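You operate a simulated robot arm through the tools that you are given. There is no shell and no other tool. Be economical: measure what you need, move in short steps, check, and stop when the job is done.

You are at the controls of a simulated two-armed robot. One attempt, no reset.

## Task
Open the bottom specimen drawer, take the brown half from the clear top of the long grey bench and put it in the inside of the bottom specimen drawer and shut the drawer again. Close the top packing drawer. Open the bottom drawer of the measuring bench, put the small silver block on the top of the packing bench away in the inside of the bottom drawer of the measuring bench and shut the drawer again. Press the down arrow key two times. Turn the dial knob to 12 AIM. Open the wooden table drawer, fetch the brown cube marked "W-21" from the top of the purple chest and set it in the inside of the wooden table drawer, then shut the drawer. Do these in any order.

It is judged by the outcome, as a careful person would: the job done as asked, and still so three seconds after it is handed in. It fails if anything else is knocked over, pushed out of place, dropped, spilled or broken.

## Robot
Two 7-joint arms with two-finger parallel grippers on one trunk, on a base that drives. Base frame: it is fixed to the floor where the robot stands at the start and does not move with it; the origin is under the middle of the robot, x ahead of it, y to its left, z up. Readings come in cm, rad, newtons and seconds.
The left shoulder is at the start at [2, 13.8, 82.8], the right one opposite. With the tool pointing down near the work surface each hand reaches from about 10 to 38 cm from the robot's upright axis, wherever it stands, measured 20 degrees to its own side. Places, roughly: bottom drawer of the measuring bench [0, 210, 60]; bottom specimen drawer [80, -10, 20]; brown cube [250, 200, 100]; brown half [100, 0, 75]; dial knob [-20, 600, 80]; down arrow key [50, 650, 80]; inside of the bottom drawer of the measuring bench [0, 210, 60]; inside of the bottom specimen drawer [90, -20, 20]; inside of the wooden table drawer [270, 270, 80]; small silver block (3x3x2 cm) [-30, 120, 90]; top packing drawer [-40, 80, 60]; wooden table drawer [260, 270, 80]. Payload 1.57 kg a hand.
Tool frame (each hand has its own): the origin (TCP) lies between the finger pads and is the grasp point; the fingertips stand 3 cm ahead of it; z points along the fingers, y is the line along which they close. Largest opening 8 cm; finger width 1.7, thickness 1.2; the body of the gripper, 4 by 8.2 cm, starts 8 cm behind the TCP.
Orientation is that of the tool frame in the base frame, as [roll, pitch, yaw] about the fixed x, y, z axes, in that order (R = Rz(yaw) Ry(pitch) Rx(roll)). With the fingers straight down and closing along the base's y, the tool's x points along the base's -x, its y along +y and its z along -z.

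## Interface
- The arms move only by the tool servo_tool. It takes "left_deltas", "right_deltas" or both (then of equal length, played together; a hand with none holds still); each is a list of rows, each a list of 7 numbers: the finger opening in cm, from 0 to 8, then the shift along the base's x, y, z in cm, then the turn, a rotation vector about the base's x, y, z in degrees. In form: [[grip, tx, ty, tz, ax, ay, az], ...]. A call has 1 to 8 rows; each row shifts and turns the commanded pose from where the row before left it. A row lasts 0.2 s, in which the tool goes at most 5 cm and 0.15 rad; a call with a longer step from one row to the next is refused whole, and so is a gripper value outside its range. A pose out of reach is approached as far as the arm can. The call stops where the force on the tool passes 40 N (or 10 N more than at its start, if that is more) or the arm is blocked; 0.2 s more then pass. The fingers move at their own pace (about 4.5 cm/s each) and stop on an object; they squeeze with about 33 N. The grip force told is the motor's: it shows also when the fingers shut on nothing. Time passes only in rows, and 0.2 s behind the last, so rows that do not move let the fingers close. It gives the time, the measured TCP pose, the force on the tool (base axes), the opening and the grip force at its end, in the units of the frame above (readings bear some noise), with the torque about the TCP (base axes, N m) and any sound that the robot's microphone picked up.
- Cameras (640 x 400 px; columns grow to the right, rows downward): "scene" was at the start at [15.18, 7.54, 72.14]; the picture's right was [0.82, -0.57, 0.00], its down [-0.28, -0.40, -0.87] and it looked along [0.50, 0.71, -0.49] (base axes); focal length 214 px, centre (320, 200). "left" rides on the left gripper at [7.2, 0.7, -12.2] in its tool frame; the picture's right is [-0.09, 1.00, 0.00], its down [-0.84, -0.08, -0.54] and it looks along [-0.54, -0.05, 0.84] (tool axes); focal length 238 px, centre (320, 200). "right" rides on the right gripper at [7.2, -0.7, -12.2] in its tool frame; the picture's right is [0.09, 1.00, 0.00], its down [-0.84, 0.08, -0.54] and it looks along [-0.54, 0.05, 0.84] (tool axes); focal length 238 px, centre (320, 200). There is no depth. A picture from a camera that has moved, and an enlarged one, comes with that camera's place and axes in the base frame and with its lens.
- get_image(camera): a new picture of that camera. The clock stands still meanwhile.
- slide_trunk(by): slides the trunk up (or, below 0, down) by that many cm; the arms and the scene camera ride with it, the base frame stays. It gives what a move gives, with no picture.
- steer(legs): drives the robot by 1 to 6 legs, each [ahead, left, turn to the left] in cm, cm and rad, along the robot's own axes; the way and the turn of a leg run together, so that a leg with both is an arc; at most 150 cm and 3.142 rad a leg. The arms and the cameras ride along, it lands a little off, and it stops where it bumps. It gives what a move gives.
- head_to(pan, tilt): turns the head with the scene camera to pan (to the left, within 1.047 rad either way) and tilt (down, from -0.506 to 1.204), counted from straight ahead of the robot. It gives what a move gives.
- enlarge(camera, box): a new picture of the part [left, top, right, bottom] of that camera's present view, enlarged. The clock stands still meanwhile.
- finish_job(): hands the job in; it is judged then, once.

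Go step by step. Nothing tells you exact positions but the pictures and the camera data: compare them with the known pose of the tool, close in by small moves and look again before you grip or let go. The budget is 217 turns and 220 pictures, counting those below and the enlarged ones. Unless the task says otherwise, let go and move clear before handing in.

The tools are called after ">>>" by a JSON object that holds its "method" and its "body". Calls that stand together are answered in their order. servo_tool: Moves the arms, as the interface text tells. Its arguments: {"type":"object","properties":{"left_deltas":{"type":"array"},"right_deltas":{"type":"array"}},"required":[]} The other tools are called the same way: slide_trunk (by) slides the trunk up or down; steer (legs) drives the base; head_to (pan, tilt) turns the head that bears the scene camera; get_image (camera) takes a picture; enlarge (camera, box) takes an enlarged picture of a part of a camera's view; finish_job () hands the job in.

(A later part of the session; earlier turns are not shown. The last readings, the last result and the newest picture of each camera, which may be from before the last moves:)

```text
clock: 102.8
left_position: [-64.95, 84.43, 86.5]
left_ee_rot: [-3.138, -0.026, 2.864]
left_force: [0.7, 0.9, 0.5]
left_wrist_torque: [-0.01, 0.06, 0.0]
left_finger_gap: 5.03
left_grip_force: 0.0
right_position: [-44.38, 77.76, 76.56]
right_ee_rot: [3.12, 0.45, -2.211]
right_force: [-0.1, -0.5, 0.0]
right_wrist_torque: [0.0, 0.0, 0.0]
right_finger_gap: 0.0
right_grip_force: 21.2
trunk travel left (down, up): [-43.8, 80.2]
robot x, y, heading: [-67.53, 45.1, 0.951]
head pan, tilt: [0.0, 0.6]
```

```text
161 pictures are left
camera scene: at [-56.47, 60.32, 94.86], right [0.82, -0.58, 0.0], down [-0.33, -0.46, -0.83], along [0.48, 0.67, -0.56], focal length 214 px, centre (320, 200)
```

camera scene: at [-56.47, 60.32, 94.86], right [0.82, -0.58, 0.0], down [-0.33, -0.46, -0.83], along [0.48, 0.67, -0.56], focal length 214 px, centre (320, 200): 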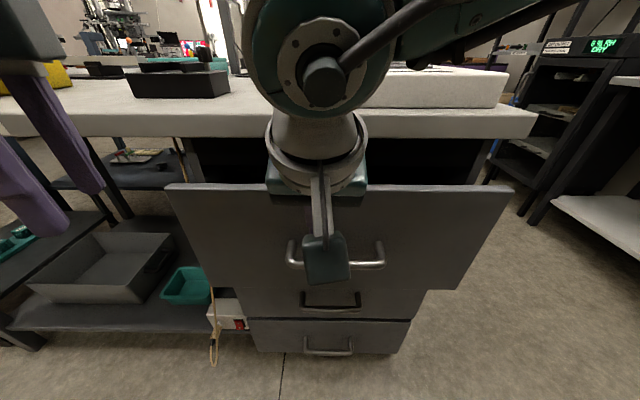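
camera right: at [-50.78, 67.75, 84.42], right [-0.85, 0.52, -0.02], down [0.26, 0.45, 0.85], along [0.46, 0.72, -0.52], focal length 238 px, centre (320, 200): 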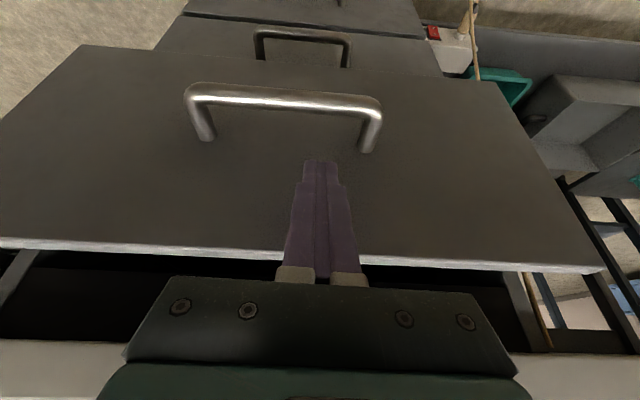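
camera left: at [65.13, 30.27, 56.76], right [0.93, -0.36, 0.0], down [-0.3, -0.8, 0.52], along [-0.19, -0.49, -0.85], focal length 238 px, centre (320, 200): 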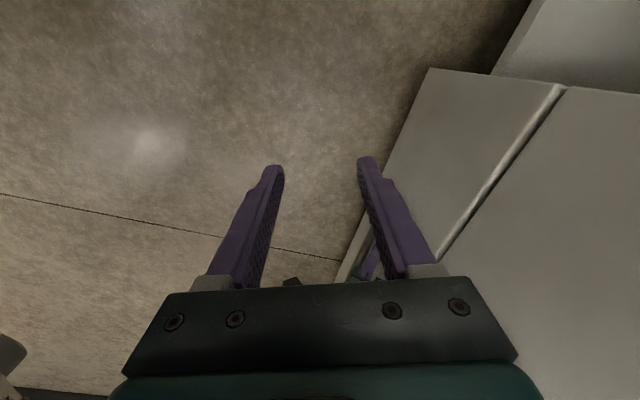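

The drawer is moving in with the finger. Continue.

>>> {"method": "steer", "body": {"legs": [[8, 0, 0]]}}

>>> {"method": "get_image", "body": {"camera": "right"}}

>>> {"method": "get_image", "body": {"camera": "scene"}}

```text
clock: 103.9
left_position: [-60.22, 90.97, 86.4]
left_ee_rot: [-3.139, -0.025, 2.864]
left_force: [0.3, -0.1, 1.0]
left_wrist_torque: [0.01, -0.03, 0.03]
left_finger_gap: 4.99
left_grip_force: 0.1
right_position: [-39.94, 84.2, 76.54]
right_ee_rot: [3.125, 0.45, -2.213]
right_force: [0.1, 0.3, -0.4]
right_wrist_torque: [0.01, -0.02, 0.01]
right_finger_gap: 0.0
right_grip_force: 21.3
trunk travel left (down, up): [-43.8, 80.2]
robot x, y, heading: [-62.46, 51.37, 0.958]
head pan, tilt: [0.0, 0.6]
```

```text
160 pictures are left
camera right: at [-46.17, 74.22, 84.41], right [-0.85, 0.52, -0.02], down [0.26, 0.45, 0.85], along [0.46, 0.72, -0.52], focal length 238 px, centre (320, 200)
```

right: 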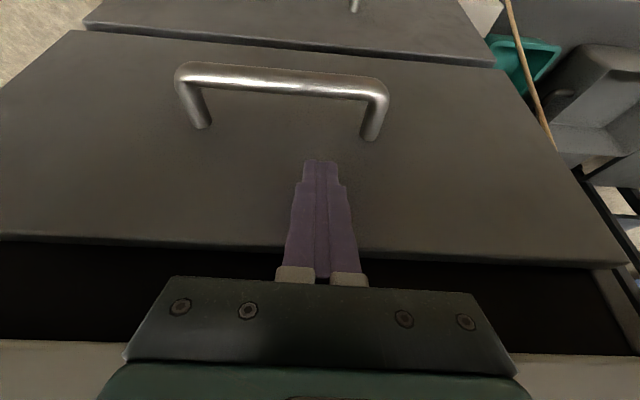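

```text
159 pictures are left
camera scene: at [-51.9, 66.78, 94.85], right [0.82, -0.58, 0.0], down [-0.33, -0.46, -0.83], along [0.48, 0.67, -0.56], focal length 214 px, centre (320, 200)
```

scene: 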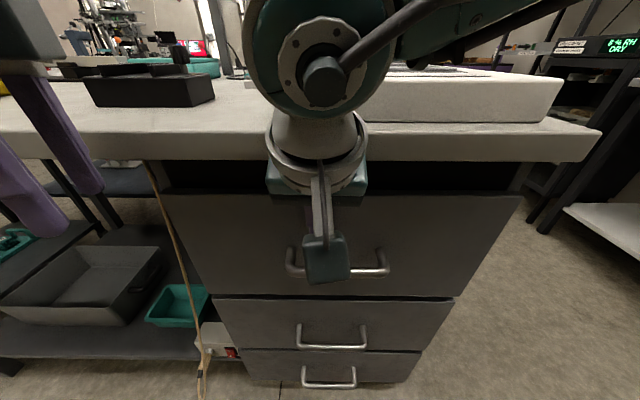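

>>> {"method": "servo_tool", "body": {"left_deltas": [[5, -1.2, -1.6, 2, 0, 0, 0], [5, -1.2, -1.6, 4, 0, 0, 0], [5, 0, 0, 4, 0, 0, 0], [5, 0, 0, 4, 0, 0, 0]]}}

>>> {"method": "servo_tool", "body": {"right_deltas": [[0, 0.58, 0.82, 0, 0, 0, 0], [0, 0.58, 0.82, 0, 0, 0, 0], [0, 0.58, 0.82, 0, 0, 0, 0], [0, 0.58, 0.82, 0, 0, 0, 0]]}}

>>> {"method": "get_image", "body": {"camera": "scene"}}

```text
clock: 104.9
left_position: [-65.61, 85.99, 92.15]
left_ee_rot: [-2.917, -0.21, 2.846]
left_force: [-0.1, -0.9, 1.3]
left_wrist_torque: [0.02, 0.01, 0.0]
left_finger_gap: 4.99
left_grip_force: 0.0
right_position: [-39.87, 84.23, 76.45]
right_ee_rot: [3.124, 0.45, -2.213]
right_force: [0.2, 0.7, 0.3]
right_wrist_torque: [-0.01, -0.01, 0.0]
right_finger_gap: 0.0
right_grip_force: 21.2
trunk travel left (down, up): [-43.8, 80.2]
robot x, y, heading: [-62.87, 51.45, 0.952]
head pan, tilt: [0.0, 0.6]
stopped in row 4 (left hand): the arm was blocked; the commanded pose is now the measured one
```

```text
clock: 105.5
left_position: [-65.81, 85.58, 91.79]
left_ee_rot: [-2.913, -0.21, 2.845]
left_force: [-0.1, 0.3, 0.7]
left_wrist_torque: [0.04, 0.0, -0.01]
left_finger_gap: 4.97
left_grip_force: 0.1
right_position: [-39.63, 84.81, 76.17]
right_ee_rot: [3.123, 0.423, -2.205]
right_force: [-10.8, -20.1, 10.3]
right_wrist_torque: [-0.43, -0.01, -0.05]
right_finger_gap: 0.0
right_grip_force: 21.0
trunk travel left (down, up): [-43.8, 80.2]
robot x, y, heading: [-62.67, 51.08, 0.955]
head pan, tilt: [0.0, 0.6]
stopped in row 3 (right hand): the force on the tool passed its limit at 53 N (the readings are from after the stop); the commanded pose is now the measured one
```

```text
158 pictures are left
camera scene: at [-52.06, 66.3, 94.78], right [0.82, -0.58, 0.0], down [-0.33, -0.46, -0.82], along [0.48, 0.67, -0.57], focal length 214 px, centre (320, 200)
```

scene: 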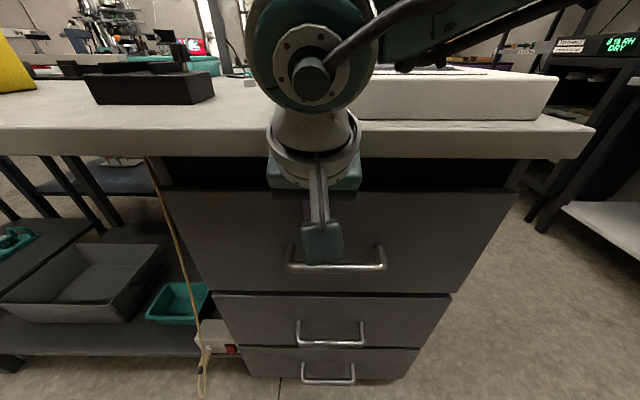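

The drawer is shut (53 N resisted). Back off and raise the trunk to find the silver block on the packing bench top.

>>> {"method": "steer", "body": {"legs": [[-12, 0, 0]]}}

>>> {"method": "slide_trunk", "body": {"by": 35}}

>>> {"method": "get_image", "body": {"camera": "scene"}}

>>> {"method": "head_to", "body": {"pan": 0.4, "tilt": 0.5}}

>>> {"method": "get_image", "body": {"camera": "scene"}}

```text
clock: 106.8
left_position: [-72.69, 76.02, 91.97]
left_ee_rot: [-2.916, -0.209, 2.849]
left_force: [0.0, 0.0, -0.4]
left_wrist_torque: [0.0, -0.01, 0.01]
left_finger_gap: 4.99
left_grip_force: 0.1
right_position: [-46.25, 75.54, 76.35]
right_ee_rot: [3.122, 0.437, -2.206]
right_force: [0.3, 0.6, -0.6]
right_wrist_torque: [0.04, 0.01, -0.01]
right_finger_gap: 0.02
right_grip_force: 21.6
trunk travel left (down, up): [-43.8, 80.2]
robot x, y, heading: [-69.72, 41.83, 0.959]
head pan, tilt: [0.0, 0.6]
```

```text
clock: 110.2
left_position: [-72.61, 76.15, 126.97]
left_ee_rot: [-2.915, -0.21, 2.848]
left_force: [-0.1, 0.5, 0.2]
left_wrist_torque: [0.0, -0.01, 0.0]
left_finger_gap: 5.0
left_grip_force: 0.1
right_position: [-46.16, 75.79, 111.37]
right_ee_rot: [3.12, 0.435, -2.205]
right_force: [-0.1, -0.1, 0.6]
right_wrist_torque: [-0.02, 0.01, 0.03]
right_finger_gap: 0.0
right_grip_force: 21.6
trunk travel left (down, up): [-78.8, 45.2]
robot x, y, heading: [-69.84, 41.31, 0.956]
head pan, tilt: [0.0, 0.6]
```

```text
157 pictures are left
camera scene: at [-58.92, 56.88, 129.85], right [0.82, -0.58, 0.0], down [-0.33, -0.46, -0.83], along [0.47, 0.67, -0.56], focal length 214 px, centre (320, 200)
```

scene: 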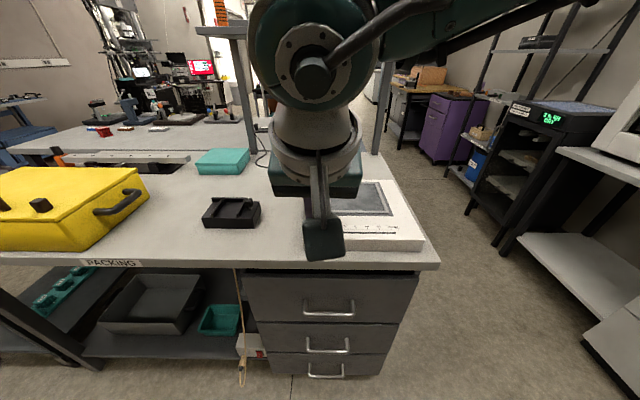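

```text
clock: 111.0
left_position: [-72.65, 76.14, 127.1]
left_ee_rot: [-2.916, -0.209, 2.85]
left_force: [-0.5, -0.6, -0.1]
left_wrist_torque: [0.0, -0.01, 0.0]
left_finger_gap: 4.97
left_grip_force: 0.1
right_position: [-46.23, 75.57, 111.37]
right_ee_rot: [3.121, 0.435, -2.207]
right_force: [-0.7, -0.7, -0.1]
right_wrist_torque: [-0.01, 0.0, -0.02]
right_finger_gap: 0.0
right_grip_force: 21.6
trunk travel left (down, up): [-78.8, 45.2]
robot x, y, heading: [-69.52, 41.44, 0.962]
head pan, tilt: [0.4, 0.499]
```

```text
156 pictures are left
camera scene: at [-62.07, 58.54, 130.76], right [0.98, -0.21, 0.0], down [-0.1, -0.47, -0.88], along [0.19, 0.86, -0.48], focal length 214 px, centre (320, 200)
```

scene: 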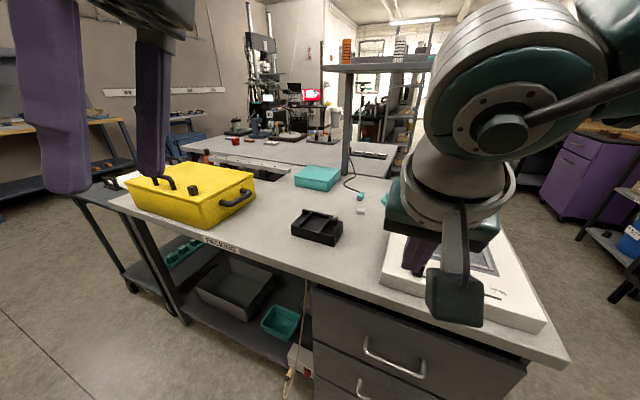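

The small silver block is near (-33, 120, 90). I'll shift left and drive in so the right hand can reach it from the front.

>>> {"method": "steer", "body": {"legs": [[0, 19, 0], [28, 0, 0]]}}

>>> {"method": "head_to", "body": {"pan": 0.1, "tilt": 0.6}}

>>> {"method": "get_image", "body": {"camera": "scene"}}

>>> {"method": "get_image", "body": {"camera": "right"}}

```text
clock: 114.2
left_position: [-72.52, 110.27, 127.1]
left_ee_rot: [-2.917, -0.21, 2.855]
left_force: [0.6, -0.2, 0.6]
left_wrist_torque: [-0.03, -0.03, 0.02]
left_finger_gap: 4.99
left_grip_force: 0.1
right_position: [-45.93, 110.09, 111.45]
right_ee_rot: [3.119, 0.437, -2.201]
right_force: [-0.4, -0.1, 0.0]
right_wrist_torque: [-0.02, 0.01, 0.0]
right_finger_gap: 0.01
right_grip_force: 21.2
trunk travel left (down, up): [-78.8, 45.2]
robot x, y, heading: [-69.4, 75.64, 0.968]
head pan, tilt: [0.4, 0.499]
```

```text
clock: 115.0
left_position: [-72.49, 110.38, 126.93]
left_ee_rot: [-2.917, -0.206, 2.854]
left_force: [0.8, 0.2, 0.8]
left_wrist_torque: [0.0, -0.02, 0.04]
left_finger_gap: 5.01
left_grip_force: 0.1
right_position: [-46.04, 110.07, 111.4]
right_ee_rot: [3.122, 0.437, -2.201]
right_force: [-0.6, 0.4, 0.2]
right_wrist_torque: [0.04, 0.01, 0.03]
right_finger_gap: 0.01
right_grip_force: 21.8
trunk travel left (down, up): [-78.8, 45.2]
robot x, y, heading: [-69.3, 75.69, 0.965]
head pan, tilt: [0.099, 0.6]
```

```text
155 pictures are left
camera scene: at [-59.31, 91.68, 129.85], right [0.87, -0.48, 0.0], down [-0.27, -0.49, -0.83], along [0.4, 0.72, -0.56], focal length 214 px, centre (320, 200)
```

scene: 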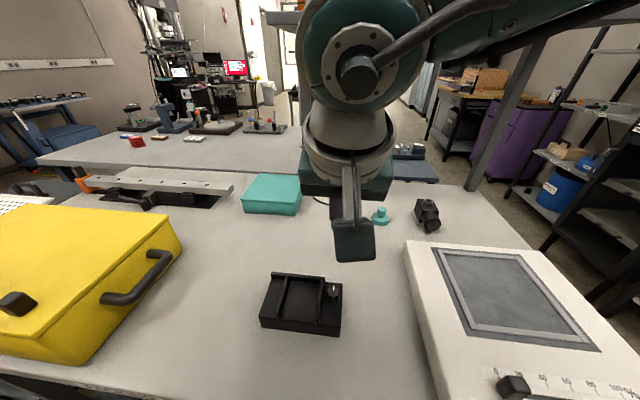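

```text
154 pictures are left
camera right: at [-52.12, 100.03, 119.4], right [-0.86, 0.51, -0.02], down [0.26, 0.47, 0.85], along [0.44, 0.72, -0.53], focal length 238 px, centre (320, 200)
```

right: 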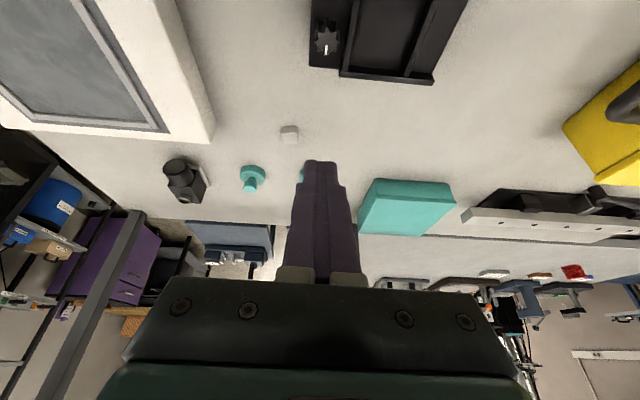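

>>> {"method": "steer", "body": {"legs": [[7, 0, 0]]}}

>>> {"method": "servo_tool", "body": {"right_deltas": [[3, 2, 1.5, -2, 0, 0, 0], [6, 2, 1.5, -2, 0, 0, 0], [7, 2, 0.8, -2, 0, 0, 0], [7, 1.5, 0.3, -2, 0, 0, 0]], "left_deltas": [[5, 1.2, -0.9, 0, 0, 0, 0], [5, 1.2, -0.9, 0, 0, 0, 0], [5, 1.2, -0.9, 0, 0, 0, 0], [5, 1.2, -0.9, 0, 0, 0, 0]]}}

>>> {"method": "get_image", "body": {"camera": "right"}}

```text
clock: 116.0
left_position: [-68.41, 116.05, 127.06]
left_ee_rot: [-2.919, -0.209, 2.856]
left_force: [-1.0, 0.6, 0.3]
left_wrist_torque: [-0.02, 0.01, 0.03]
left_finger_gap: 5.03
left_grip_force: 0.1
right_position: [-42.13, 115.82, 111.25]
right_ee_rot: [3.121, 0.436, -2.199]
right_force: [0.1, 0.3, 0.5]
right_wrist_torque: [-0.01, 0.01, -0.02]
right_finger_gap: 0.0
right_grip_force: 21.5
trunk travel left (down, up): [-78.8, 45.2]
robot x, y, heading: [-65.42, 81.26, 0.965]
head pan, tilt: [0.099, 0.6]
```

```text
clock: 117.0
left_position: [-63.65, 112.41, 126.92]
left_ee_rot: [-2.916, -0.209, 2.856]
left_force: [0.1, 0.5, -0.5]
left_wrist_torque: [0.01, 0.0, 0.01]
left_finger_gap: 5.01
left_grip_force: 0.1
right_position: [-34.73, 119.88, 103.4]
right_ee_rot: [3.12, 0.437, -2.197]
right_force: [0.5, 0.2, 0.1]
right_wrist_torque: [0.01, 0.01, -0.01]
right_finger_gap: 6.99
right_grip_force: 0.1
trunk travel left (down, up): [-78.8, 45.2]
robot x, y, heading: [-65.14, 81.23, 0.969]
head pan, tilt: [0.099, 0.6]
```

```text
153 pictures are left
camera right: at [-40.69, 109.83, 111.36], right [-0.86, 0.51, -0.02], down [0.26, 0.47, 0.85], along [0.44, 0.72, -0.53], focal length 238 px, centre (320, 200)
```

right: 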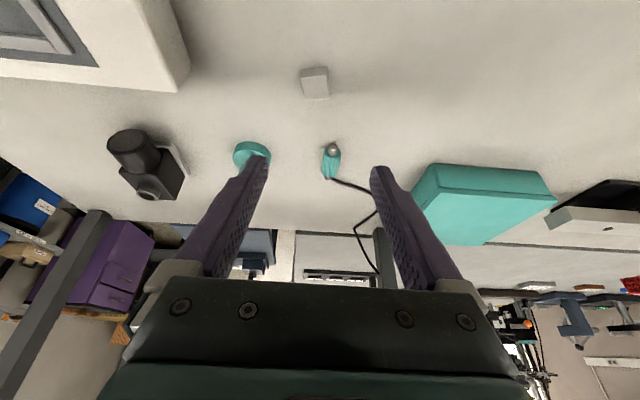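

>>> {"method": "slide_trunk", "body": {"by": -7.5}}

>>> {"method": "servo_tool", "body": {"right_deltas": [[7, 0.6, -0.4, 0, 0, 0, 0]]}}

>>> {"method": "get_image", "body": {"camera": "right"}}

```text
clock: 118.1
left_position: [-63.6, 112.4, 119.44]
left_ee_rot: [-2.917, -0.208, 2.857]
left_force: [-0.2, 0.2, 0.2]
left_wrist_torque: [0.01, 0.02, 0.01]
left_finger_gap: 4.99
left_grip_force: 0.1
right_position: [-34.61, 119.92, 95.87]
right_ee_rot: [3.123, 0.436, -2.2]
right_force: [0.6, 0.4, -0.2]
right_wrist_torque: [0.03, 0.01, 0.01]
right_finger_gap: 7.02
right_grip_force: 0.0
trunk travel left (down, up): [-71.3, 52.7]
robot x, y, heading: [-65.09, 81.37, 0.968]
head pan, tilt: [0.099, 0.6]
```

```text
clock: 118.5
left_position: [-63.59, 112.43, 119.47]
left_ee_rot: [-2.917, -0.208, 2.857]
left_force: [0.2, -0.2, -0.1]
left_wrist_torque: [-0.03, 0.03, -0.01]
left_finger_gap: 4.98
left_grip_force: 0.0
right_position: [-33.94, 119.47, 95.96]
right_ee_rot: [3.121, 0.437, -2.199]
right_force: [-0.2, -0.2, 0.7]
right_wrist_torque: [0.01, 0.0, -0.02]
right_finger_gap: 7.01
right_grip_force: 0.0
trunk travel left (down, up): [-71.3, 52.7]
robot x, y, heading: [-65.26, 81.26, 0.968]
head pan, tilt: [0.099, 0.6]
```

```text
152 pictures are left
camera right: at [-40.07, 109.41, 103.95], right [-0.86, 0.51, -0.02], down [0.26, 0.47, 0.85], along [0.44, 0.72, -0.53], focal length 238 px, centre (320, 200)
```

right: 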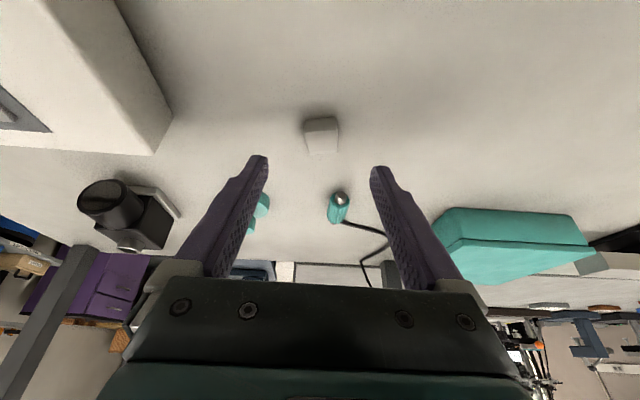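

>>> {"method": "servo_tool", "body": {"right_deltas": [[7, -0.1, -0.2, -1.2, 0, 0, 0], [7, -0.1, -0.2, -1, 0, 0, 0], [7, 0, 0, -0.7, 0, 0, 0], [7, 0, 0, -0.4, 0, 0, 0]]}}

>>> {"method": "get_image", "body": {"camera": "right"}}

```text
clock: 119.5
left_position: [-63.55, 112.48, 119.45]
left_ee_rot: [-2.918, -0.21, 2.857]
left_force: [-0.3, 0.2, -0.1]
left_wrist_torque: [-0.02, 0.0, 0.01]
left_finger_gap: 5.0
left_grip_force: 0.1
right_position: [-34.22, 118.89, 92.71]
right_ee_rot: [3.12, 0.439, -2.196]
right_force: [0.0, -0.1, -0.3]
right_wrist_torque: [0.02, 0.01, 0.0]
right_finger_gap: 7.03
right_grip_force: 0.1
trunk travel left (down, up): [-71.3, 52.7]
robot x, y, heading: [-65.23, 81.61, 0.97]
head pan, tilt: [0.099, 0.6]
```

```text
151 pictures are left
camera right: at [-40.3, 108.86, 100.68], right [-0.86, 0.51, -0.02], down [0.26, 0.47, 0.85], along [0.44, 0.72, -0.53], focal length 238 px, centre (320, 200)
```

right: 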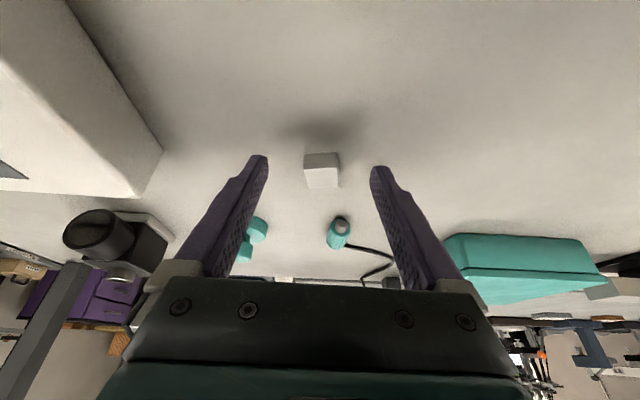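

>>> {"method": "servo_tool", "body": {"right_deltas": [[7, 0.1, 0.2, -0.4, 0, 0, 0], [4, 0, 0, 0, 0, 0, 0], [2, 0, 0, 0, 0, 0, 0], [0, 0, 0, 0, 0, 0, 0], [0, 0, 0, 0, 0, 0, 0]]}}

>>> {"method": "servo_tool", "body": {"right_deltas": [[0, 0, 0, 2, 0, 0, 0], [0, 0, 0, 3, 0, 0, 0], [0, 0, 0, 4, 0, 0, 0]]}}

>>> {"method": "get_image", "body": {"camera": "right"}}

```text
clock: 120.7
left_position: [-63.63, 112.49, 119.49]
left_ee_rot: [-2.917, -0.21, 2.858]
left_force: [0.1, 0.7, 0.2]
left_wrist_torque: [-0.02, 0.0, 0.01]
left_finger_gap: 5.02
left_grip_force: 0.1
right_position: [-34.23, 118.81, 92.64]
right_ee_rot: [3.121, 0.437, -2.2]
right_force: [0.2, 0.5, 0.1]
right_wrist_torque: [0.02, -0.01, 0.04]
right_finger_gap: 0.02
right_grip_force: 7.5
right hand out of reach, approached as far as the arm can: row 1
trunk travel left (down, up): [-71.3, 52.7]
robot x, y, heading: [-65.6, 81.35, 0.962]
head pan, tilt: [0.099, 0.6]
```

```text
clock: 121.5
left_position: [-63.64, 112.49, 119.45]
left_ee_rot: [-2.916, -0.209, 2.858]
left_force: [0.0, -0.1, 0.3]
left_wrist_torque: [-0.02, -0.03, -0.03]
left_finger_gap: 5.0
left_grip_force: 0.1
right_position: [-34.09, 118.71, 101.72]
right_ee_rot: [3.121, 0.436, -2.201]
right_force: [0.2, -0.1, 0.0]
right_wrist_torque: [-0.05, 0.04, -0.02]
right_finger_gap: 0.0
right_grip_force: 21.4
right hand out of reach, approached as far as the arm can: row 1
trunk travel left (down, up): [-71.3, 52.7]
robot x, y, heading: [-65.47, 81.38, 0.967]
head pan, tilt: [0.099, 0.6]
```

```text
150 pictures are left
camera right: at [-40.31, 108.7, 109.85], right [-0.86, 0.51, -0.02], down [0.26, 0.47, 0.85], along [0.44, 0.72, -0.53], focal length 238 px, centre (320, 200)
```

right: 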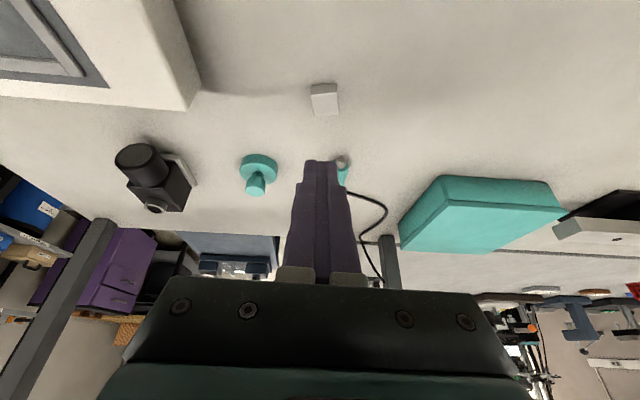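

Closed above the block — it sits about 1.5 cm lower than I took it. I'll lower the trunk for reach and try again.

>>> {"method": "servo_tool", "body": {"right_deltas": [[2, 0, 0, 2.5, 0, 0, 0], [4, 0, 0, 2.5, 0, 0, 0], [7, 0, 0, 0, 0, 0, 0]]}}

>>> {"method": "slide_trunk", "body": {"by": -11}}

>>> {"method": "servo_tool", "body": {"right_deltas": [[7, 0.3, 0.7, -1, 0, 0, 0], [7, 0.3, 0.8, -1, 0, 0, 0]]}}

>>> {"method": "get_image", "body": {"camera": "right"}}

```text
clock: 122.3
left_position: [-63.73, 112.46, 119.49]
left_ee_rot: [-2.917, -0.209, 2.856]
left_force: [0.1, -0.1, 0.0]
left_wrist_torque: [-0.02, -0.03, -0.02]
left_finger_gap: 5.01
left_grip_force: 0.1
right_position: [-34.3, 118.88, 106.65]
right_ee_rot: [3.12, 0.437, -2.201]
right_force: [0.6, 0.6, 0.1]
right_wrist_torque: [0.02, 0.0, 0.0]
right_finger_gap: 6.42
right_grip_force: 0.1
trunk travel left (down, up): [-71.3, 52.7]
robot x, y, heading: [-65.17, 81.47, 0.964]
head pan, tilt: [0.099, 0.6]
```

```text
clock: 123.7
left_position: [-63.72, 112.5, 108.47]
left_ee_rot: [-2.916, -0.209, 2.857]
left_force: [-0.4, 0.8, -0.3]
left_wrist_torque: [-0.01, -0.02, 0.01]
left_finger_gap: 4.96
left_grip_force: 0.1
right_position: [-34.31, 118.79, 95.72]
right_ee_rot: [3.119, 0.438, -2.198]
right_force: [0.0, 0.6, -0.1]
right_wrist_torque: [-0.02, 0.0, 0.01]
right_finger_gap: 6.99
right_grip_force: 0.1
trunk travel left (down, up): [-60.3, 63.7]
robot x, y, heading: [-65.21, 81.43, 0.967]
head pan, tilt: [0.099, 0.6]
```

```text
clock: 124.3
left_position: [-63.66, 112.46, 108.43]
left_ee_rot: [-2.916, -0.211, 2.858]
left_force: [-0.3, -0.1, 0.1]
left_wrist_torque: [0.0, 0.0, 0.03]
left_finger_gap: 4.96
left_grip_force: 0.1
right_position: [-33.76, 120.45, 93.57]
right_ee_rot: [3.12, 0.437, -2.199]
right_force: [-0.1, 0.1, -0.4]
right_wrist_torque: [0.01, 0.02, 0.01]
right_finger_gap: 6.99
right_grip_force: 0.0
trunk travel left (down, up): [-60.3, 63.7]
robot x, y, heading: [-64.96, 81.47, 0.97]
head pan, tilt: [0.099, 0.6]
```

```text
149 pictures are left
camera right: at [-39.8, 110.38, 101.7], right [-0.86, 0.51, -0.02], down [0.26, 0.47, 0.85], along [0.44, 0.72, -0.53], focal length 238 px, centre (320, 200)
```

right: 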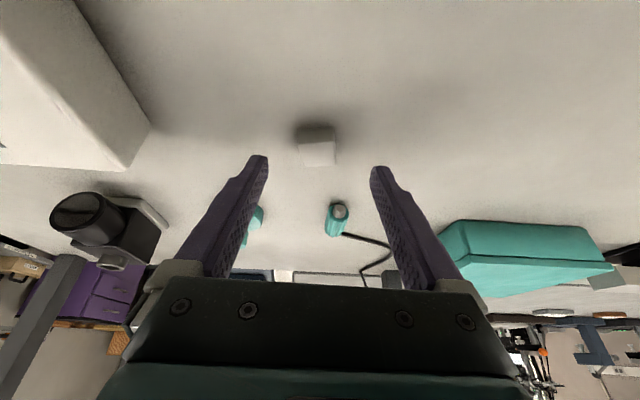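

>>> {"method": "servo_tool", "body": {"right_deltas": [[7, 0, 0, -1, 0, 0, 0], [7, 0, 0, -0.7, 0, 0, 0], [7, 0, 0, -0.5, 0, 0, 0], [7, 0, 0, -0.4, 0, 0, 0]]}}

>>> {"method": "get_image", "body": {"camera": "right"}}

```text
clock: 125.3
left_position: [-63.81, 112.51, 108.54]
left_ee_rot: [-2.919, -0.21, 2.857]
left_force: [0.2, 0.5, 0.3]
left_wrist_torque: [-0.06, 0.03, 0.0]
left_finger_gap: 4.99
left_grip_force: 0.0
right_position: [-33.79, 120.56, 91.07]
right_ee_rot: [3.122, 0.438, -2.197]
right_force: [-0.7, -1.9, 4.0]
right_wrist_torque: [-0.17, -0.07, -0.09]
right_finger_gap: 7.0
right_grip_force: 0.1
trunk travel left (down, up): [-60.3, 63.7]
robot x, y, heading: [-65.41, 81.47, 0.956]
head pan, tilt: [0.099, 0.6]
```

```text
148 pictures are left
camera right: at [-39.81, 110.37, 99.16], right [-0.86, 0.51, -0.02], down [0.26, 0.47, 0.85], along [0.44, 0.72, -0.53], focal length 238 px, centre (320, 200)
```

right: 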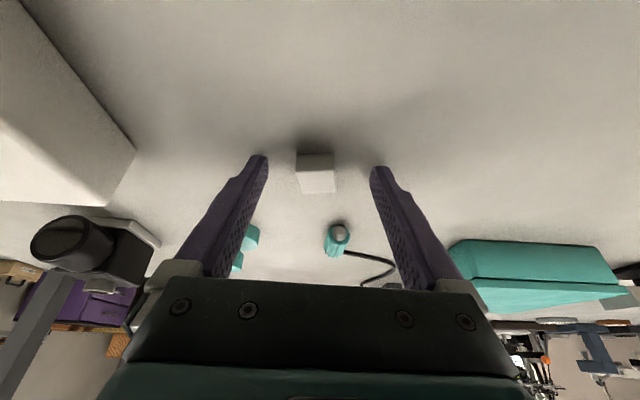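

>>> {"method": "servo_tool", "body": {"right_deltas": [[7, 0.3, 0.5, 0.15, 0, 0, 0], [4, 0, 0, 0, 0, 0, 0], [2, 0, 0, 0, 0, 0, 0], [0, 0, 0, 0, 0, 0, 0], [0, 0, 0, 0, 0, 0, 0]]}}

```text
clock: 126.5
left_position: [-63.67, 112.41, 108.47]
left_ee_rot: [-2.915, -0.21, 2.858]
left_force: [0.3, 0.3, 0.5]
left_wrist_torque: [0.0, 0.02, -0.02]
left_finger_gap: 5.01
left_grip_force: 0.1
right_position: [-33.47, 120.9, 91.36]
right_ee_rot: [3.121, 0.435, -2.199]
right_force: [0.0, 0.3, -1.1]
right_wrist_torque: [-0.01, 0.04, 0.01]
right_finger_gap: 2.48
right_grip_force: 22.8
trunk travel left (down, up): [-60.3, 63.7]
robot x, y, heading: [-65.57, 81.22, 0.966]
head pan, tilt: [0.099, 0.6]
```

>>> {"method": "servo_tool", "body": {"right_deltas": [[0, 0, 0, 0.5, 0, 0, 0], [0, 0, 0, 1.5, 0, 0, 0], [0, 0, 0, 3, 0, 0, 0], [0, 0, 0, 4, 0, 0, 0], [0, 0, 0, 4, 0, 0, 0]]}}

>>> {"method": "get_image", "body": {"camera": "right"}}

```text
clock: 127.7
left_position: [-63.6, 112.5, 108.38]
left_ee_rot: [-2.917, -0.21, 2.857]
left_force: [-0.2, 0.4, -0.1]
left_wrist_torque: [0.0, -0.01, -0.01]
left_finger_gap: 5.0
left_grip_force: 0.1
right_position: [-33.37, 120.96, 104.13]
right_ee_rot: [3.122, 0.435, -2.199]
right_force: [-0.9, -0.6, -1.6]
right_wrist_torque: [0.02, -0.02, 0.03]
right_finger_gap: 2.47
right_grip_force: 33.1
trunk travel left (down, up): [-60.3, 63.7]
robot x, y, heading: [-64.96, 81.49, 0.965]
head pan, tilt: [0.099, 0.6]
```

```text
147 pictures are left
camera right: at [-39.47, 110.86, 112.27], right [-0.86, 0.51, -0.02], down [0.26, 0.47, 0.85], along [0.44, 0.72, -0.53], focal length 238 px, centre (320, 200)
```

right: 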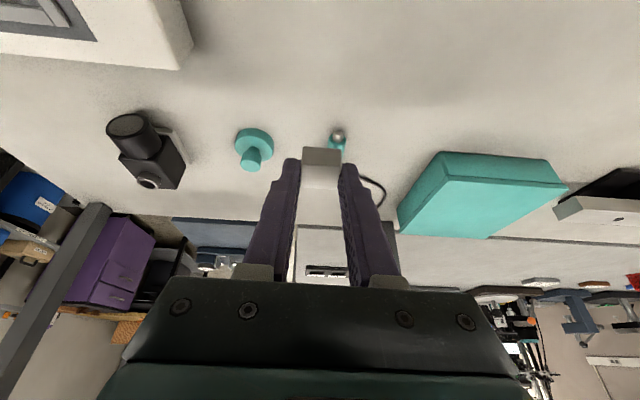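

The block is held. Now I back out and drive along the aisle to look for the measuring bench drawers.

>>> {"method": "steer", "body": {"legs": [[-45, 0, 0], [0, -88, 0]]}}

>>> {"method": "servo_tool", "body": {"right_deltas": [[0, -2, -2.9, 0, 0, 0, 0], [0, -2, -2.9, 0, 0, 0, 0], [0, -2, -2.9, 0, 0, 0, 0]]}}

>>> {"method": "head_to", "body": {"pan": 0.3, "tilt": 0.3}}

>>> {"method": "get_image", "body": {"camera": "scene"}}

```text
clock: 134.8
left_position: [-15.57, 24.01, 108.55]
left_ee_rot: [-2.915, -0.21, 2.849]
left_force: [0.1, -0.1, 0.2]
left_wrist_torque: [0.02, -0.03, 0.02]
left_finger_gap: 4.99
left_grip_force: 0.0
right_position: [14.71, 32.04, 104.21]
right_ee_rot: [3.122, 0.436, -2.203]
right_force: [0.5, 0.0, -0.9]
right_wrist_torque: [0.0, 0.0, 0.03]
right_finger_gap: 2.47
right_grip_force: 32.6
trunk travel left (down, up): [-60.3, 63.7]
robot x, y, heading: [-17.8, -7.03, 0.962]
head pan, tilt: [0.099, 0.6]
```

```text
clock: 135.6
left_position: [-15.62, 23.88, 108.5]
left_ee_rot: [-2.916, -0.209, 2.853]
left_force: [-0.5, 0.3, -0.9]
left_wrist_torque: [0.0, -0.01, 0.01]
left_finger_gap: 5.01
left_grip_force: 0.0
right_position: [8.14, 23.23, 103.21]
right_ee_rot: [3.123, 0.418, -2.194]
right_force: [0.4, -0.5, -0.6]
right_wrist_torque: [-0.01, 0.01, 0.03]
right_finger_gap: 2.46
right_grip_force: 33.2
trunk travel left (down, up): [-60.3, 63.7]
robot x, y, heading: [-17.34, -7.0, 0.966]
head pan, tilt: [0.099, 0.6]
```

```text
clock: 136.4
left_position: [-15.61, 24.06, 108.5]
left_ee_rot: [-2.917, -0.209, 2.853]
left_force: [0.8, -0.1, 0.2]
left_wrist_torque: [-0.01, -0.01, -0.01]
left_finger_gap: 4.99
left_grip_force: 0.1
right_position: [8.36, 23.29, 103.26]
right_ee_rot: [3.124, 0.418, -2.197]
right_force: [-0.7, 0.2, -0.2]
right_wrist_torque: [0.01, 0.02, 0.04]
right_finger_gap: 2.47
right_grip_force: 33.3
trunk travel left (down, up): [-60.3, 63.7]
robot x, y, heading: [-17.47, -7.17, 0.962]
head pan, tilt: [0.3, 0.3]
```

```text
146 pictures are left
camera scene: at [-8.76, 10.04, 114.09], right [0.95, -0.31, 0.0], down [-0.09, -0.28, -0.95], along [0.29, 0.91, -0.3], focal length 214 px, centre (320, 200)
```

scene: 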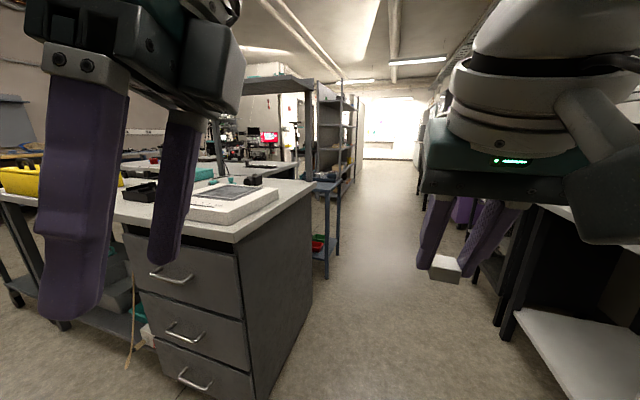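

>>> {"method": "steer", "body": {"legs": [[130, 0, 0]]}}

>>> {"method": "head_to", "body": {"pan": 0.9, "tilt": 0.35}}

>>> {"method": "get_image", "body": {"camera": "scene"}}

```text
clock: 142.9
left_position: [56.64, 130.42, 108.49]
left_ee_rot: [-2.917, -0.209, 2.87]
left_force: [-0.1, -0.4, 0.5]
left_wrist_torque: [-0.01, 0.01, 0.0]
left_finger_gap: 5.01
left_grip_force: 0.1
right_position: [80.75, 130.07, 103.26]
right_ee_rot: [3.123, 0.417, -2.185]
right_force: [1.1, 0.1, -0.4]
right_wrist_torque: [0.01, 0.02, -0.01]
right_finger_gap: 2.48
right_grip_force: 33.4
trunk travel left (down, up): [-60.3, 63.7]
robot x, y, heading: [56.03, 99.47, 0.978]
head pan, tilt: [0.3, 0.3]
```

```text
clock: 143.9
left_position: [56.73, 130.36, 108.51]
left_ee_rot: [-2.917, -0.209, 2.872]
left_force: [0.0, 0.3, -0.1]
left_wrist_torque: [-0.01, 0.02, -0.03]
left_finger_gap: 5.01
left_grip_force: 0.1
right_position: [80.81, 130.12, 103.43]
right_ee_rot: [3.122, 0.416, -2.185]
right_force: [-0.5, -0.1, 0.0]
right_wrist_torque: [0.0, -0.04, 0.02]
right_finger_gap: 2.48
right_grip_force: 33.6
trunk travel left (down, up): [-60.3, 63.7]
robot x, y, heading: [55.58, 99.15, 0.983]
head pan, tilt: [0.901, 0.351]
```

```text
145 pictures are left
camera scene: at [58.21, 116.55, 113.63], right [0.95, 0.3, 0.0], down [0.1, -0.33, -0.94], along [-0.29, 0.89, -0.34], focal length 214 px, centre (320, 200)
```

scene: 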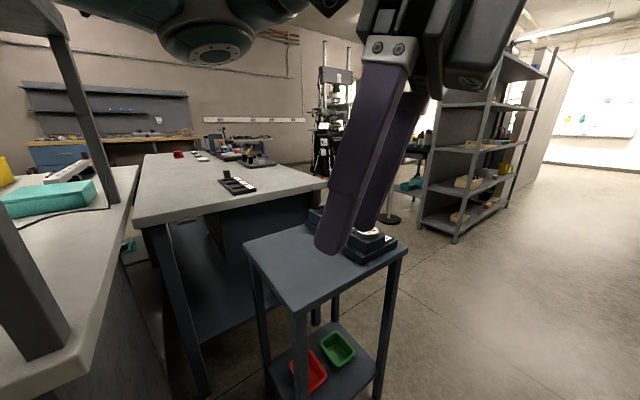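

>>> {"method": "steer", "body": {"legs": [[125, 0, -0.02], [0, 0, 1.57]]}}

>>> {"method": "head_to", "body": {"pan": 0.6, "tilt": 0.4}}

>>> {"method": "get_image", "body": {"camera": "scene"}}

```text
clock: 154.1
left_position: [95.27, 203.39, 108.46]
left_ee_rot: [-2.916, -0.21, -1.848]
left_force: [0.5, 0.4, 0.3]
left_wrist_torque: [-0.01, 0.0, -0.03]
left_finger_gap: 5.03
left_grip_force: 0.0
right_position: [95.77, 227.51, 103.24]
right_ee_rot: [3.121, 0.416, -0.625]
right_force: [0.1, 0.0, -0.6]
right_wrist_torque: [-0.01, 0.01, 0.03]
right_finger_gap: 2.47
right_grip_force: 32.5
trunk travel left (down, up): [-60.3, 63.7]
robot x, y, heading: [126.13, 201.9, 2.541]
head pan, tilt: [0.901, 0.351]
```

```text
clock: 154.9
left_position: [95.2, 203.39, 108.4]
left_ee_rot: [-2.916, -0.21, -1.851]
left_force: [1.1, 0.3, 0.3]
left_wrist_torque: [-0.02, 0.01, -0.01]
left_finger_gap: 4.97
left_grip_force: 0.0
right_position: [95.78, 227.62, 103.29]
right_ee_rot: [3.12, 0.415, -0.624]
right_force: [-0.1, 0.3, 0.0]
right_wrist_torque: [-0.02, 0.01, -0.03]
right_finger_gap: 2.49
right_grip_force: 32.6
trunk travel left (down, up): [-60.3, 63.7]
robot x, y, heading: [126.64, 201.9, 2.541]
head pan, tilt: [0.6, 0.4]
```

```text
144 pictures are left
camera scene: at [108.86, 207.73, 113.17], right [0.0, 1.0, 0.0], down [0.39, 0.0, -0.92], along [-0.92, 0.0, -0.39], focal length 214 px, centre (320, 200)
```

scene: 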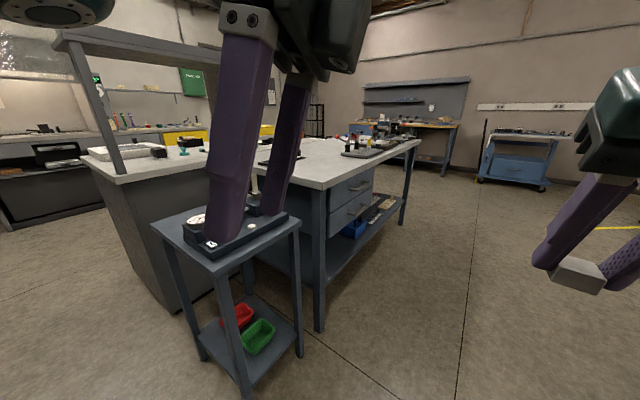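

The measuring bench's two drawers face the far side (+l). I'll drive round in front of them.

>>> {"method": "steer", "body": {"legs": [[113, -10, 0], [0, 0, 1.57]]}}

>>> {"method": "head_to", "body": {"pan": 0, "tilt": 0.6}}

>>> {"method": "get_image", "body": {"camera": "scene"}}

```text
clock: 164.4
left_position: [38.58, 242.35, 108.48]
left_ee_rot: [-2.917, -0.21, -0.295]
left_force: [0.5, -0.4, -1.1]
left_wrist_torque: [0.03, -0.02, -0.03]
left_finger_gap: 5.02
left_grip_force: 0.2
right_position: [14.39, 243.15, 103.39]
right_ee_rot: [3.122, 0.416, 0.929]
right_force: [1.3, 0.1, 0.1]
right_wrist_torque: [-0.01, -0.02, -0.01]
right_finger_gap: 2.46
right_grip_force: 33.2
trunk travel left (down, up): [-60.3, 63.7]
robot x, y, heading: [40.63, 273.41, -2.187]
head pan, tilt: [0.6, 0.4]
```

```text
clock: 165.4
left_position: [38.64, 242.5, 108.36]
left_ee_rot: [-2.916, -0.21, -0.295]
left_force: [0.7, -0.3, 0.3]
left_wrist_torque: [-0.04, 0.01, 0.02]
left_finger_gap: 5.01
left_grip_force: 0.0
right_position: [14.48, 243.27, 103.12]
right_ee_rot: [3.121, 0.416, 0.928]
right_force: [0.9, 0.8, -1.3]
right_wrist_torque: [0.02, 0.0, -0.01]
right_finger_gap: 2.49
right_grip_force: 33.2
trunk travel left (down, up): [-60.3, 63.7]
robot x, y, heading: [40.86, 273.41, -2.188]
head pan, tilt: [0.0, 0.6]
```

```text
143 pictures are left
camera scene: at [29.64, 258.16, 111.35], right [-0.82, 0.58, 0.0], down [0.33, 0.46, -0.83], along [-0.48, -0.67, -0.56], focal length 214 px, centre (320, 200)
```

scene: 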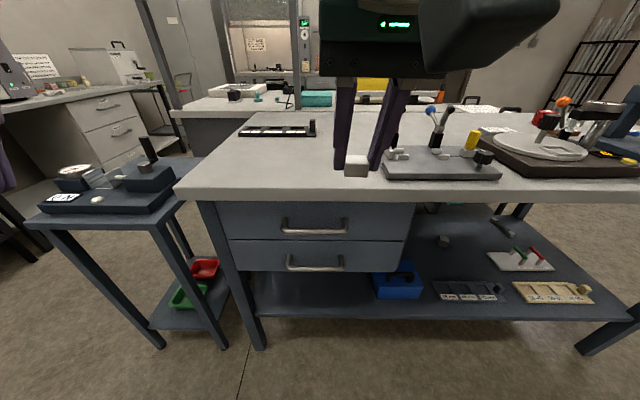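

The bottom drawer handle is ~54 cm ahead at z ≈ 65. I'll shift right a bit and re-orient the left hand (straighten, yaw) to hook it.

>>> {"method": "steer", "body": {"legs": [[0, -8, 0]]}}

>>> {"method": "servo_tool", "body": {"left_deltas": [[4, -0.9, -1.2, 0, -2.97, 5.0, 0], [2, -0.9, -1.2, 0, -2.97, 5.0, 0], [0, -0.9, -1.2, 0, -2.97, 5.0, 0], [0, 0, 0, 0, 0, 0, 8], [0, 0, 0, 0, 0, 0, 8], [0, 0, 0, 0, 0, 0, 8], [0, 0, 0, 0, 0, 0, 8], [0, 0, 0, 0, 0, 0, 8]]}}

>>> {"method": "servo_tool", "body": {"left_deltas": [[0, 0, 0, 0, 0, 0, 8], [0, 0, 0, 0, 0, 0, 8], [0, 0, 0, 0, 0, 0, 8], [0, 0, 0, 0, 0, 0, 7.5], [0, -0.6, -0.8, 0, -6.8, 4.85, 0], [0, -0.6, -0.8, 0, -6.8, 4.85, 0], [0, -0.6, -0.8, 0, -6.8, 4.85, 0]]}}

>>> {"method": "get_image", "body": {"camera": "scene"}}

```text
clock: 166.4
left_position: [32.06, 246.87, 108.42]
left_ee_rot: [-2.916, -0.21, -0.296]
left_force: [-0.4, 0.5, -0.9]
left_wrist_torque: [-0.03, -0.01, 0.03]
left_finger_gap: 4.99
left_grip_force: 0.0
right_position: [7.92, 247.78, 103.22]
right_ee_rot: [3.121, 0.414, 0.929]
right_force: [0.1, -0.3, -0.1]
right_wrist_torque: [-0.01, -0.01, -0.01]
right_finger_gap: 2.46
right_grip_force: 33.4
trunk travel left (down, up): [-60.3, 63.7]
robot x, y, heading: [33.85, 278.17, -2.187]
head pan, tilt: [0.0, 0.6]
```

```text
clock: 168.2
left_position: [29.49, 243.35, 108.44]
left_ee_rot: [-3.139, -0.002, 0.43]
left_force: [0.4, 0.1, -0.6]
left_wrist_torque: [-0.02, 0.04, -0.02]
left_finger_gap: 0.0
left_grip_force: 20.1
right_position: [8.01, 247.87, 103.22]
right_ee_rot: [3.121, 0.417, 0.929]
right_force: [-0.8, -0.2, -0.1]
right_wrist_torque: [0.01, -0.01, -0.01]
right_finger_gap: 2.48
right_grip_force: 33.0
trunk travel left (down, up): [-60.3, 63.7]
robot x, y, heading: [33.86, 278.25, -2.185]
head pan, tilt: [0.0, 0.6]
```

```text
clock: 169.8
left_position: [27.74, 240.77, 107.77]
left_ee_rot: [-3.136, 0.418, 0.982]
left_force: [0.0, 0.0, 0.7]
left_wrist_torque: [0.01, 0.03, -0.02]
left_finger_gap: 0.01
left_grip_force: 21.3
right_position: [7.87, 247.81, 103.21]
right_ee_rot: [3.121, 0.414, 0.929]
right_force: [0.4, -0.8, -0.1]
right_wrist_torque: [0.0, -0.03, 0.0]
right_finger_gap: 2.46
right_grip_force: 32.8
trunk travel left (down, up): [-60.3, 63.7]
robot x, y, heading: [34.01, 278.13, -2.186]
head pan, tilt: [0.0, 0.6]
```

```text
142 pictures are left
camera scene: at [23.23, 262.7, 111.35], right [-0.82, 0.58, 0.0], down [0.33, 0.46, -0.83], along [-0.48, -0.67, -0.56], focal length 214 px, centre (320, 200)
```

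scene: 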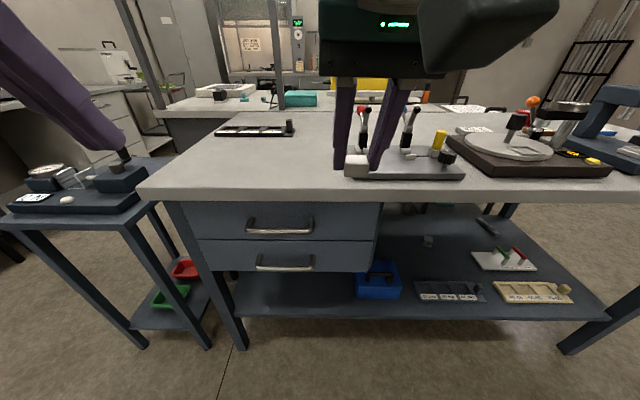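

>>> {"method": "slide_trunk", "body": {"by": -22}}

>>> {"method": "get_image", "body": {"camera": "scene"}}

>>> {"method": "get_image", "body": {"camera": "left"}}

```text
clock: 172.2
left_position: [27.75, 241.0, 85.9]
left_ee_rot: [-3.136, 0.42, 0.975]
left_force: [0.2, -0.5, -0.2]
left_wrist_torque: [0.02, 0.04, -0.03]
left_finger_gap: 0.01
left_grip_force: 20.6
right_position: [7.98, 247.8, 81.24]
right_ee_rot: [3.12, 0.416, 0.928]
right_force: [-0.6, 0.5, -0.2]
right_wrist_torque: [-0.01, -0.05, -0.02]
right_finger_gap: 2.5
right_grip_force: 33.0
trunk travel left (down, up): [-38.3, 85.7]
robot x, y, heading: [34.27, 277.93, -2.19]
head pan, tilt: [0.0, 0.6]
```

```text
141 pictures are left
camera scene: at [23.22, 262.7, 89.35], right [-0.82, 0.58, 0.0], down [0.33, 0.46, -0.83], along [-0.48, -0.67, -0.56], focal length 214 px, centre (320, 200)
```

scene: 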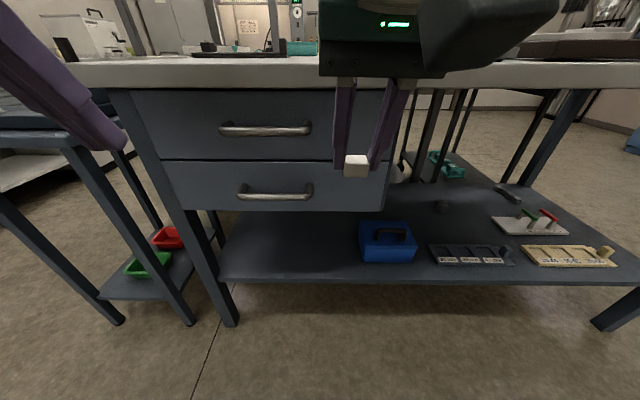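

```text
140 pictures are left
camera left: at [34.92, 250.13, 94.02], right [0.77, -0.63, 0.03], down [-0.37, -0.41, 0.84], along [-0.52, -0.66, -0.55], focal length 238 px, centre (320, 200)
```

left: 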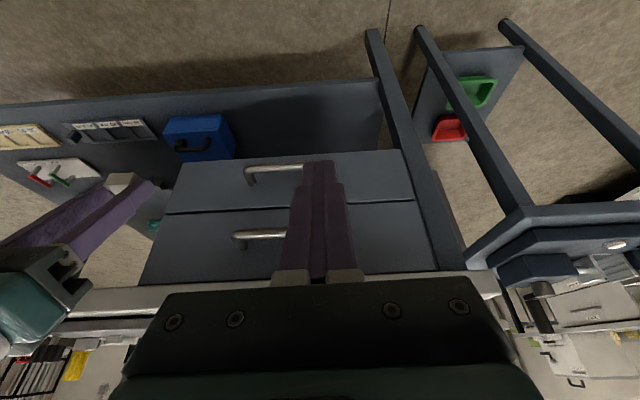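

>>> {"method": "servo_tool", "body": {"left_deltas": [[0, -1.93, -0.68, -2.78, -4.25, 3.0, 0], [0, -1.93, -0.68, -2.78, -4.25, 3.0, 0], [0, -1.93, -0.68, -2.78, 0, 0, 0], [0, -1.93, -0.68, -2.78, 0, 0, 0], [0, -1.93, -0.68, -2.78, 0, 0, 0], [0, -1.93, -0.68, -2.78, 0, 0, 0]]}}

>>> {"method": "get_image", "body": {"camera": "left"}}

>>> {"method": "get_image", "body": {"camera": "scene"}}

```text
clock: 173.6
left_position: [16.01, 236.83, 69.68]
left_ee_rot: [-3.124, 0.618, 0.98]
left_force: [0.2, -0.6, 0.4]
left_wrist_torque: [0.0, -0.02, 0.02]
left_finger_gap: 0.0
left_grip_force: 21.1
right_position: [7.79, 247.84, 81.33]
right_ee_rot: [3.123, 0.415, 0.929]
right_force: [0.2, -1.1, -0.9]
right_wrist_torque: [-0.01, -0.02, 0.01]
right_finger_gap: 2.47
right_grip_force: 33.2
trunk travel left (down, up): [-38.3, 85.7]
robot x, y, heading: [34.22, 277.9, -2.186]
head pan, tilt: [0.0, 0.6]
```

```text
139 pictures are left
camera left: at [23.99, 247.06, 75.36], right [0.78, -0.63, 0.04], down [-0.26, -0.27, 0.93], along [-0.57, -0.73, -0.37], focal length 238 px, centre (320, 200)
```

left: 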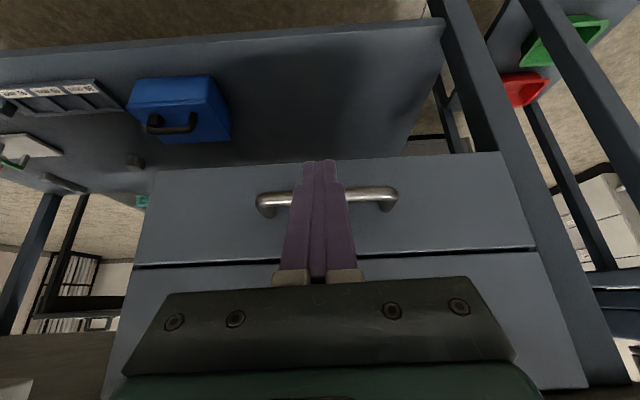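

```text
138 pictures are left
camera scene: at [23.19, 262.73, 89.35], right [-0.82, 0.58, 0.0], down [0.33, 0.46, -0.83], along [-0.48, -0.67, -0.56], focal length 214 px, centre (320, 200)
```

scene: 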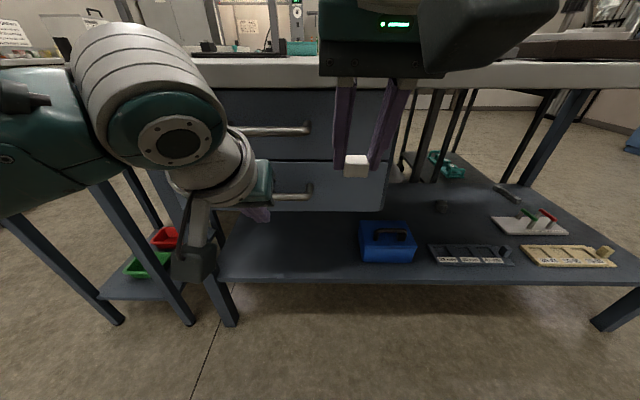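

>>> {"method": "servo_tool", "body": {"left_deltas": [[0, -1.44, -2.04, 0, 0, 0, 0], [0, -1.44, -2.04, 0, 0, 0, 0], [0, -1.44, -2.04, 0, 0, 0, 0], [0, -1.1, -1.5, 0, 0, 0, 0]]}}

>>> {"method": "get_image", "body": {"camera": "left"}}

```text
clock: 174.6
left_position: [10.6, 229.19, 69.65]
left_ee_rot: [-3.125, 0.619, 0.98]
left_force: [0.6, 1.1, 0.2]
left_wrist_torque: [0.0, -0.01, -0.01]
left_finger_gap: 0.0
left_grip_force: 20.8
right_position: [7.93, 247.72, 81.36]
right_ee_rot: [3.12, 0.416, 0.927]
right_force: [0.6, -0.1, -0.1]
right_wrist_torque: [0.03, -0.01, 0.01]
right_finger_gap: 2.48
right_grip_force: 32.8
trunk travel left (down, up): [-38.3, 85.7]
robot x, y, heading: [34.18, 277.62, -2.184]
head pan, tilt: [0.0, 0.6]
```

```text
137 pictures are left
camera left: at [18.48, 239.33, 75.43], right [0.78, -0.63, 0.04], down [-0.26, -0.27, 0.93], along [-0.57, -0.73, -0.37], focal length 238 px, centre (320, 200)
```

left: 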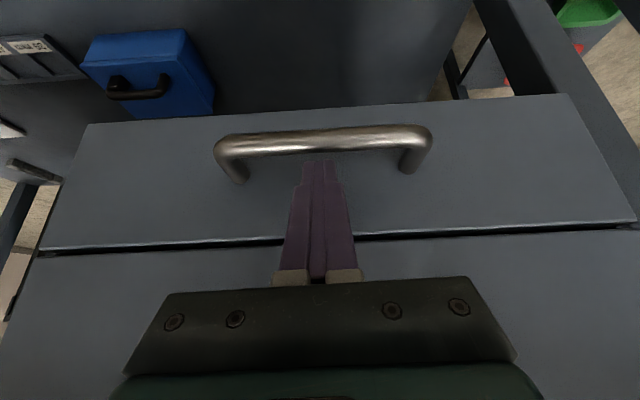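

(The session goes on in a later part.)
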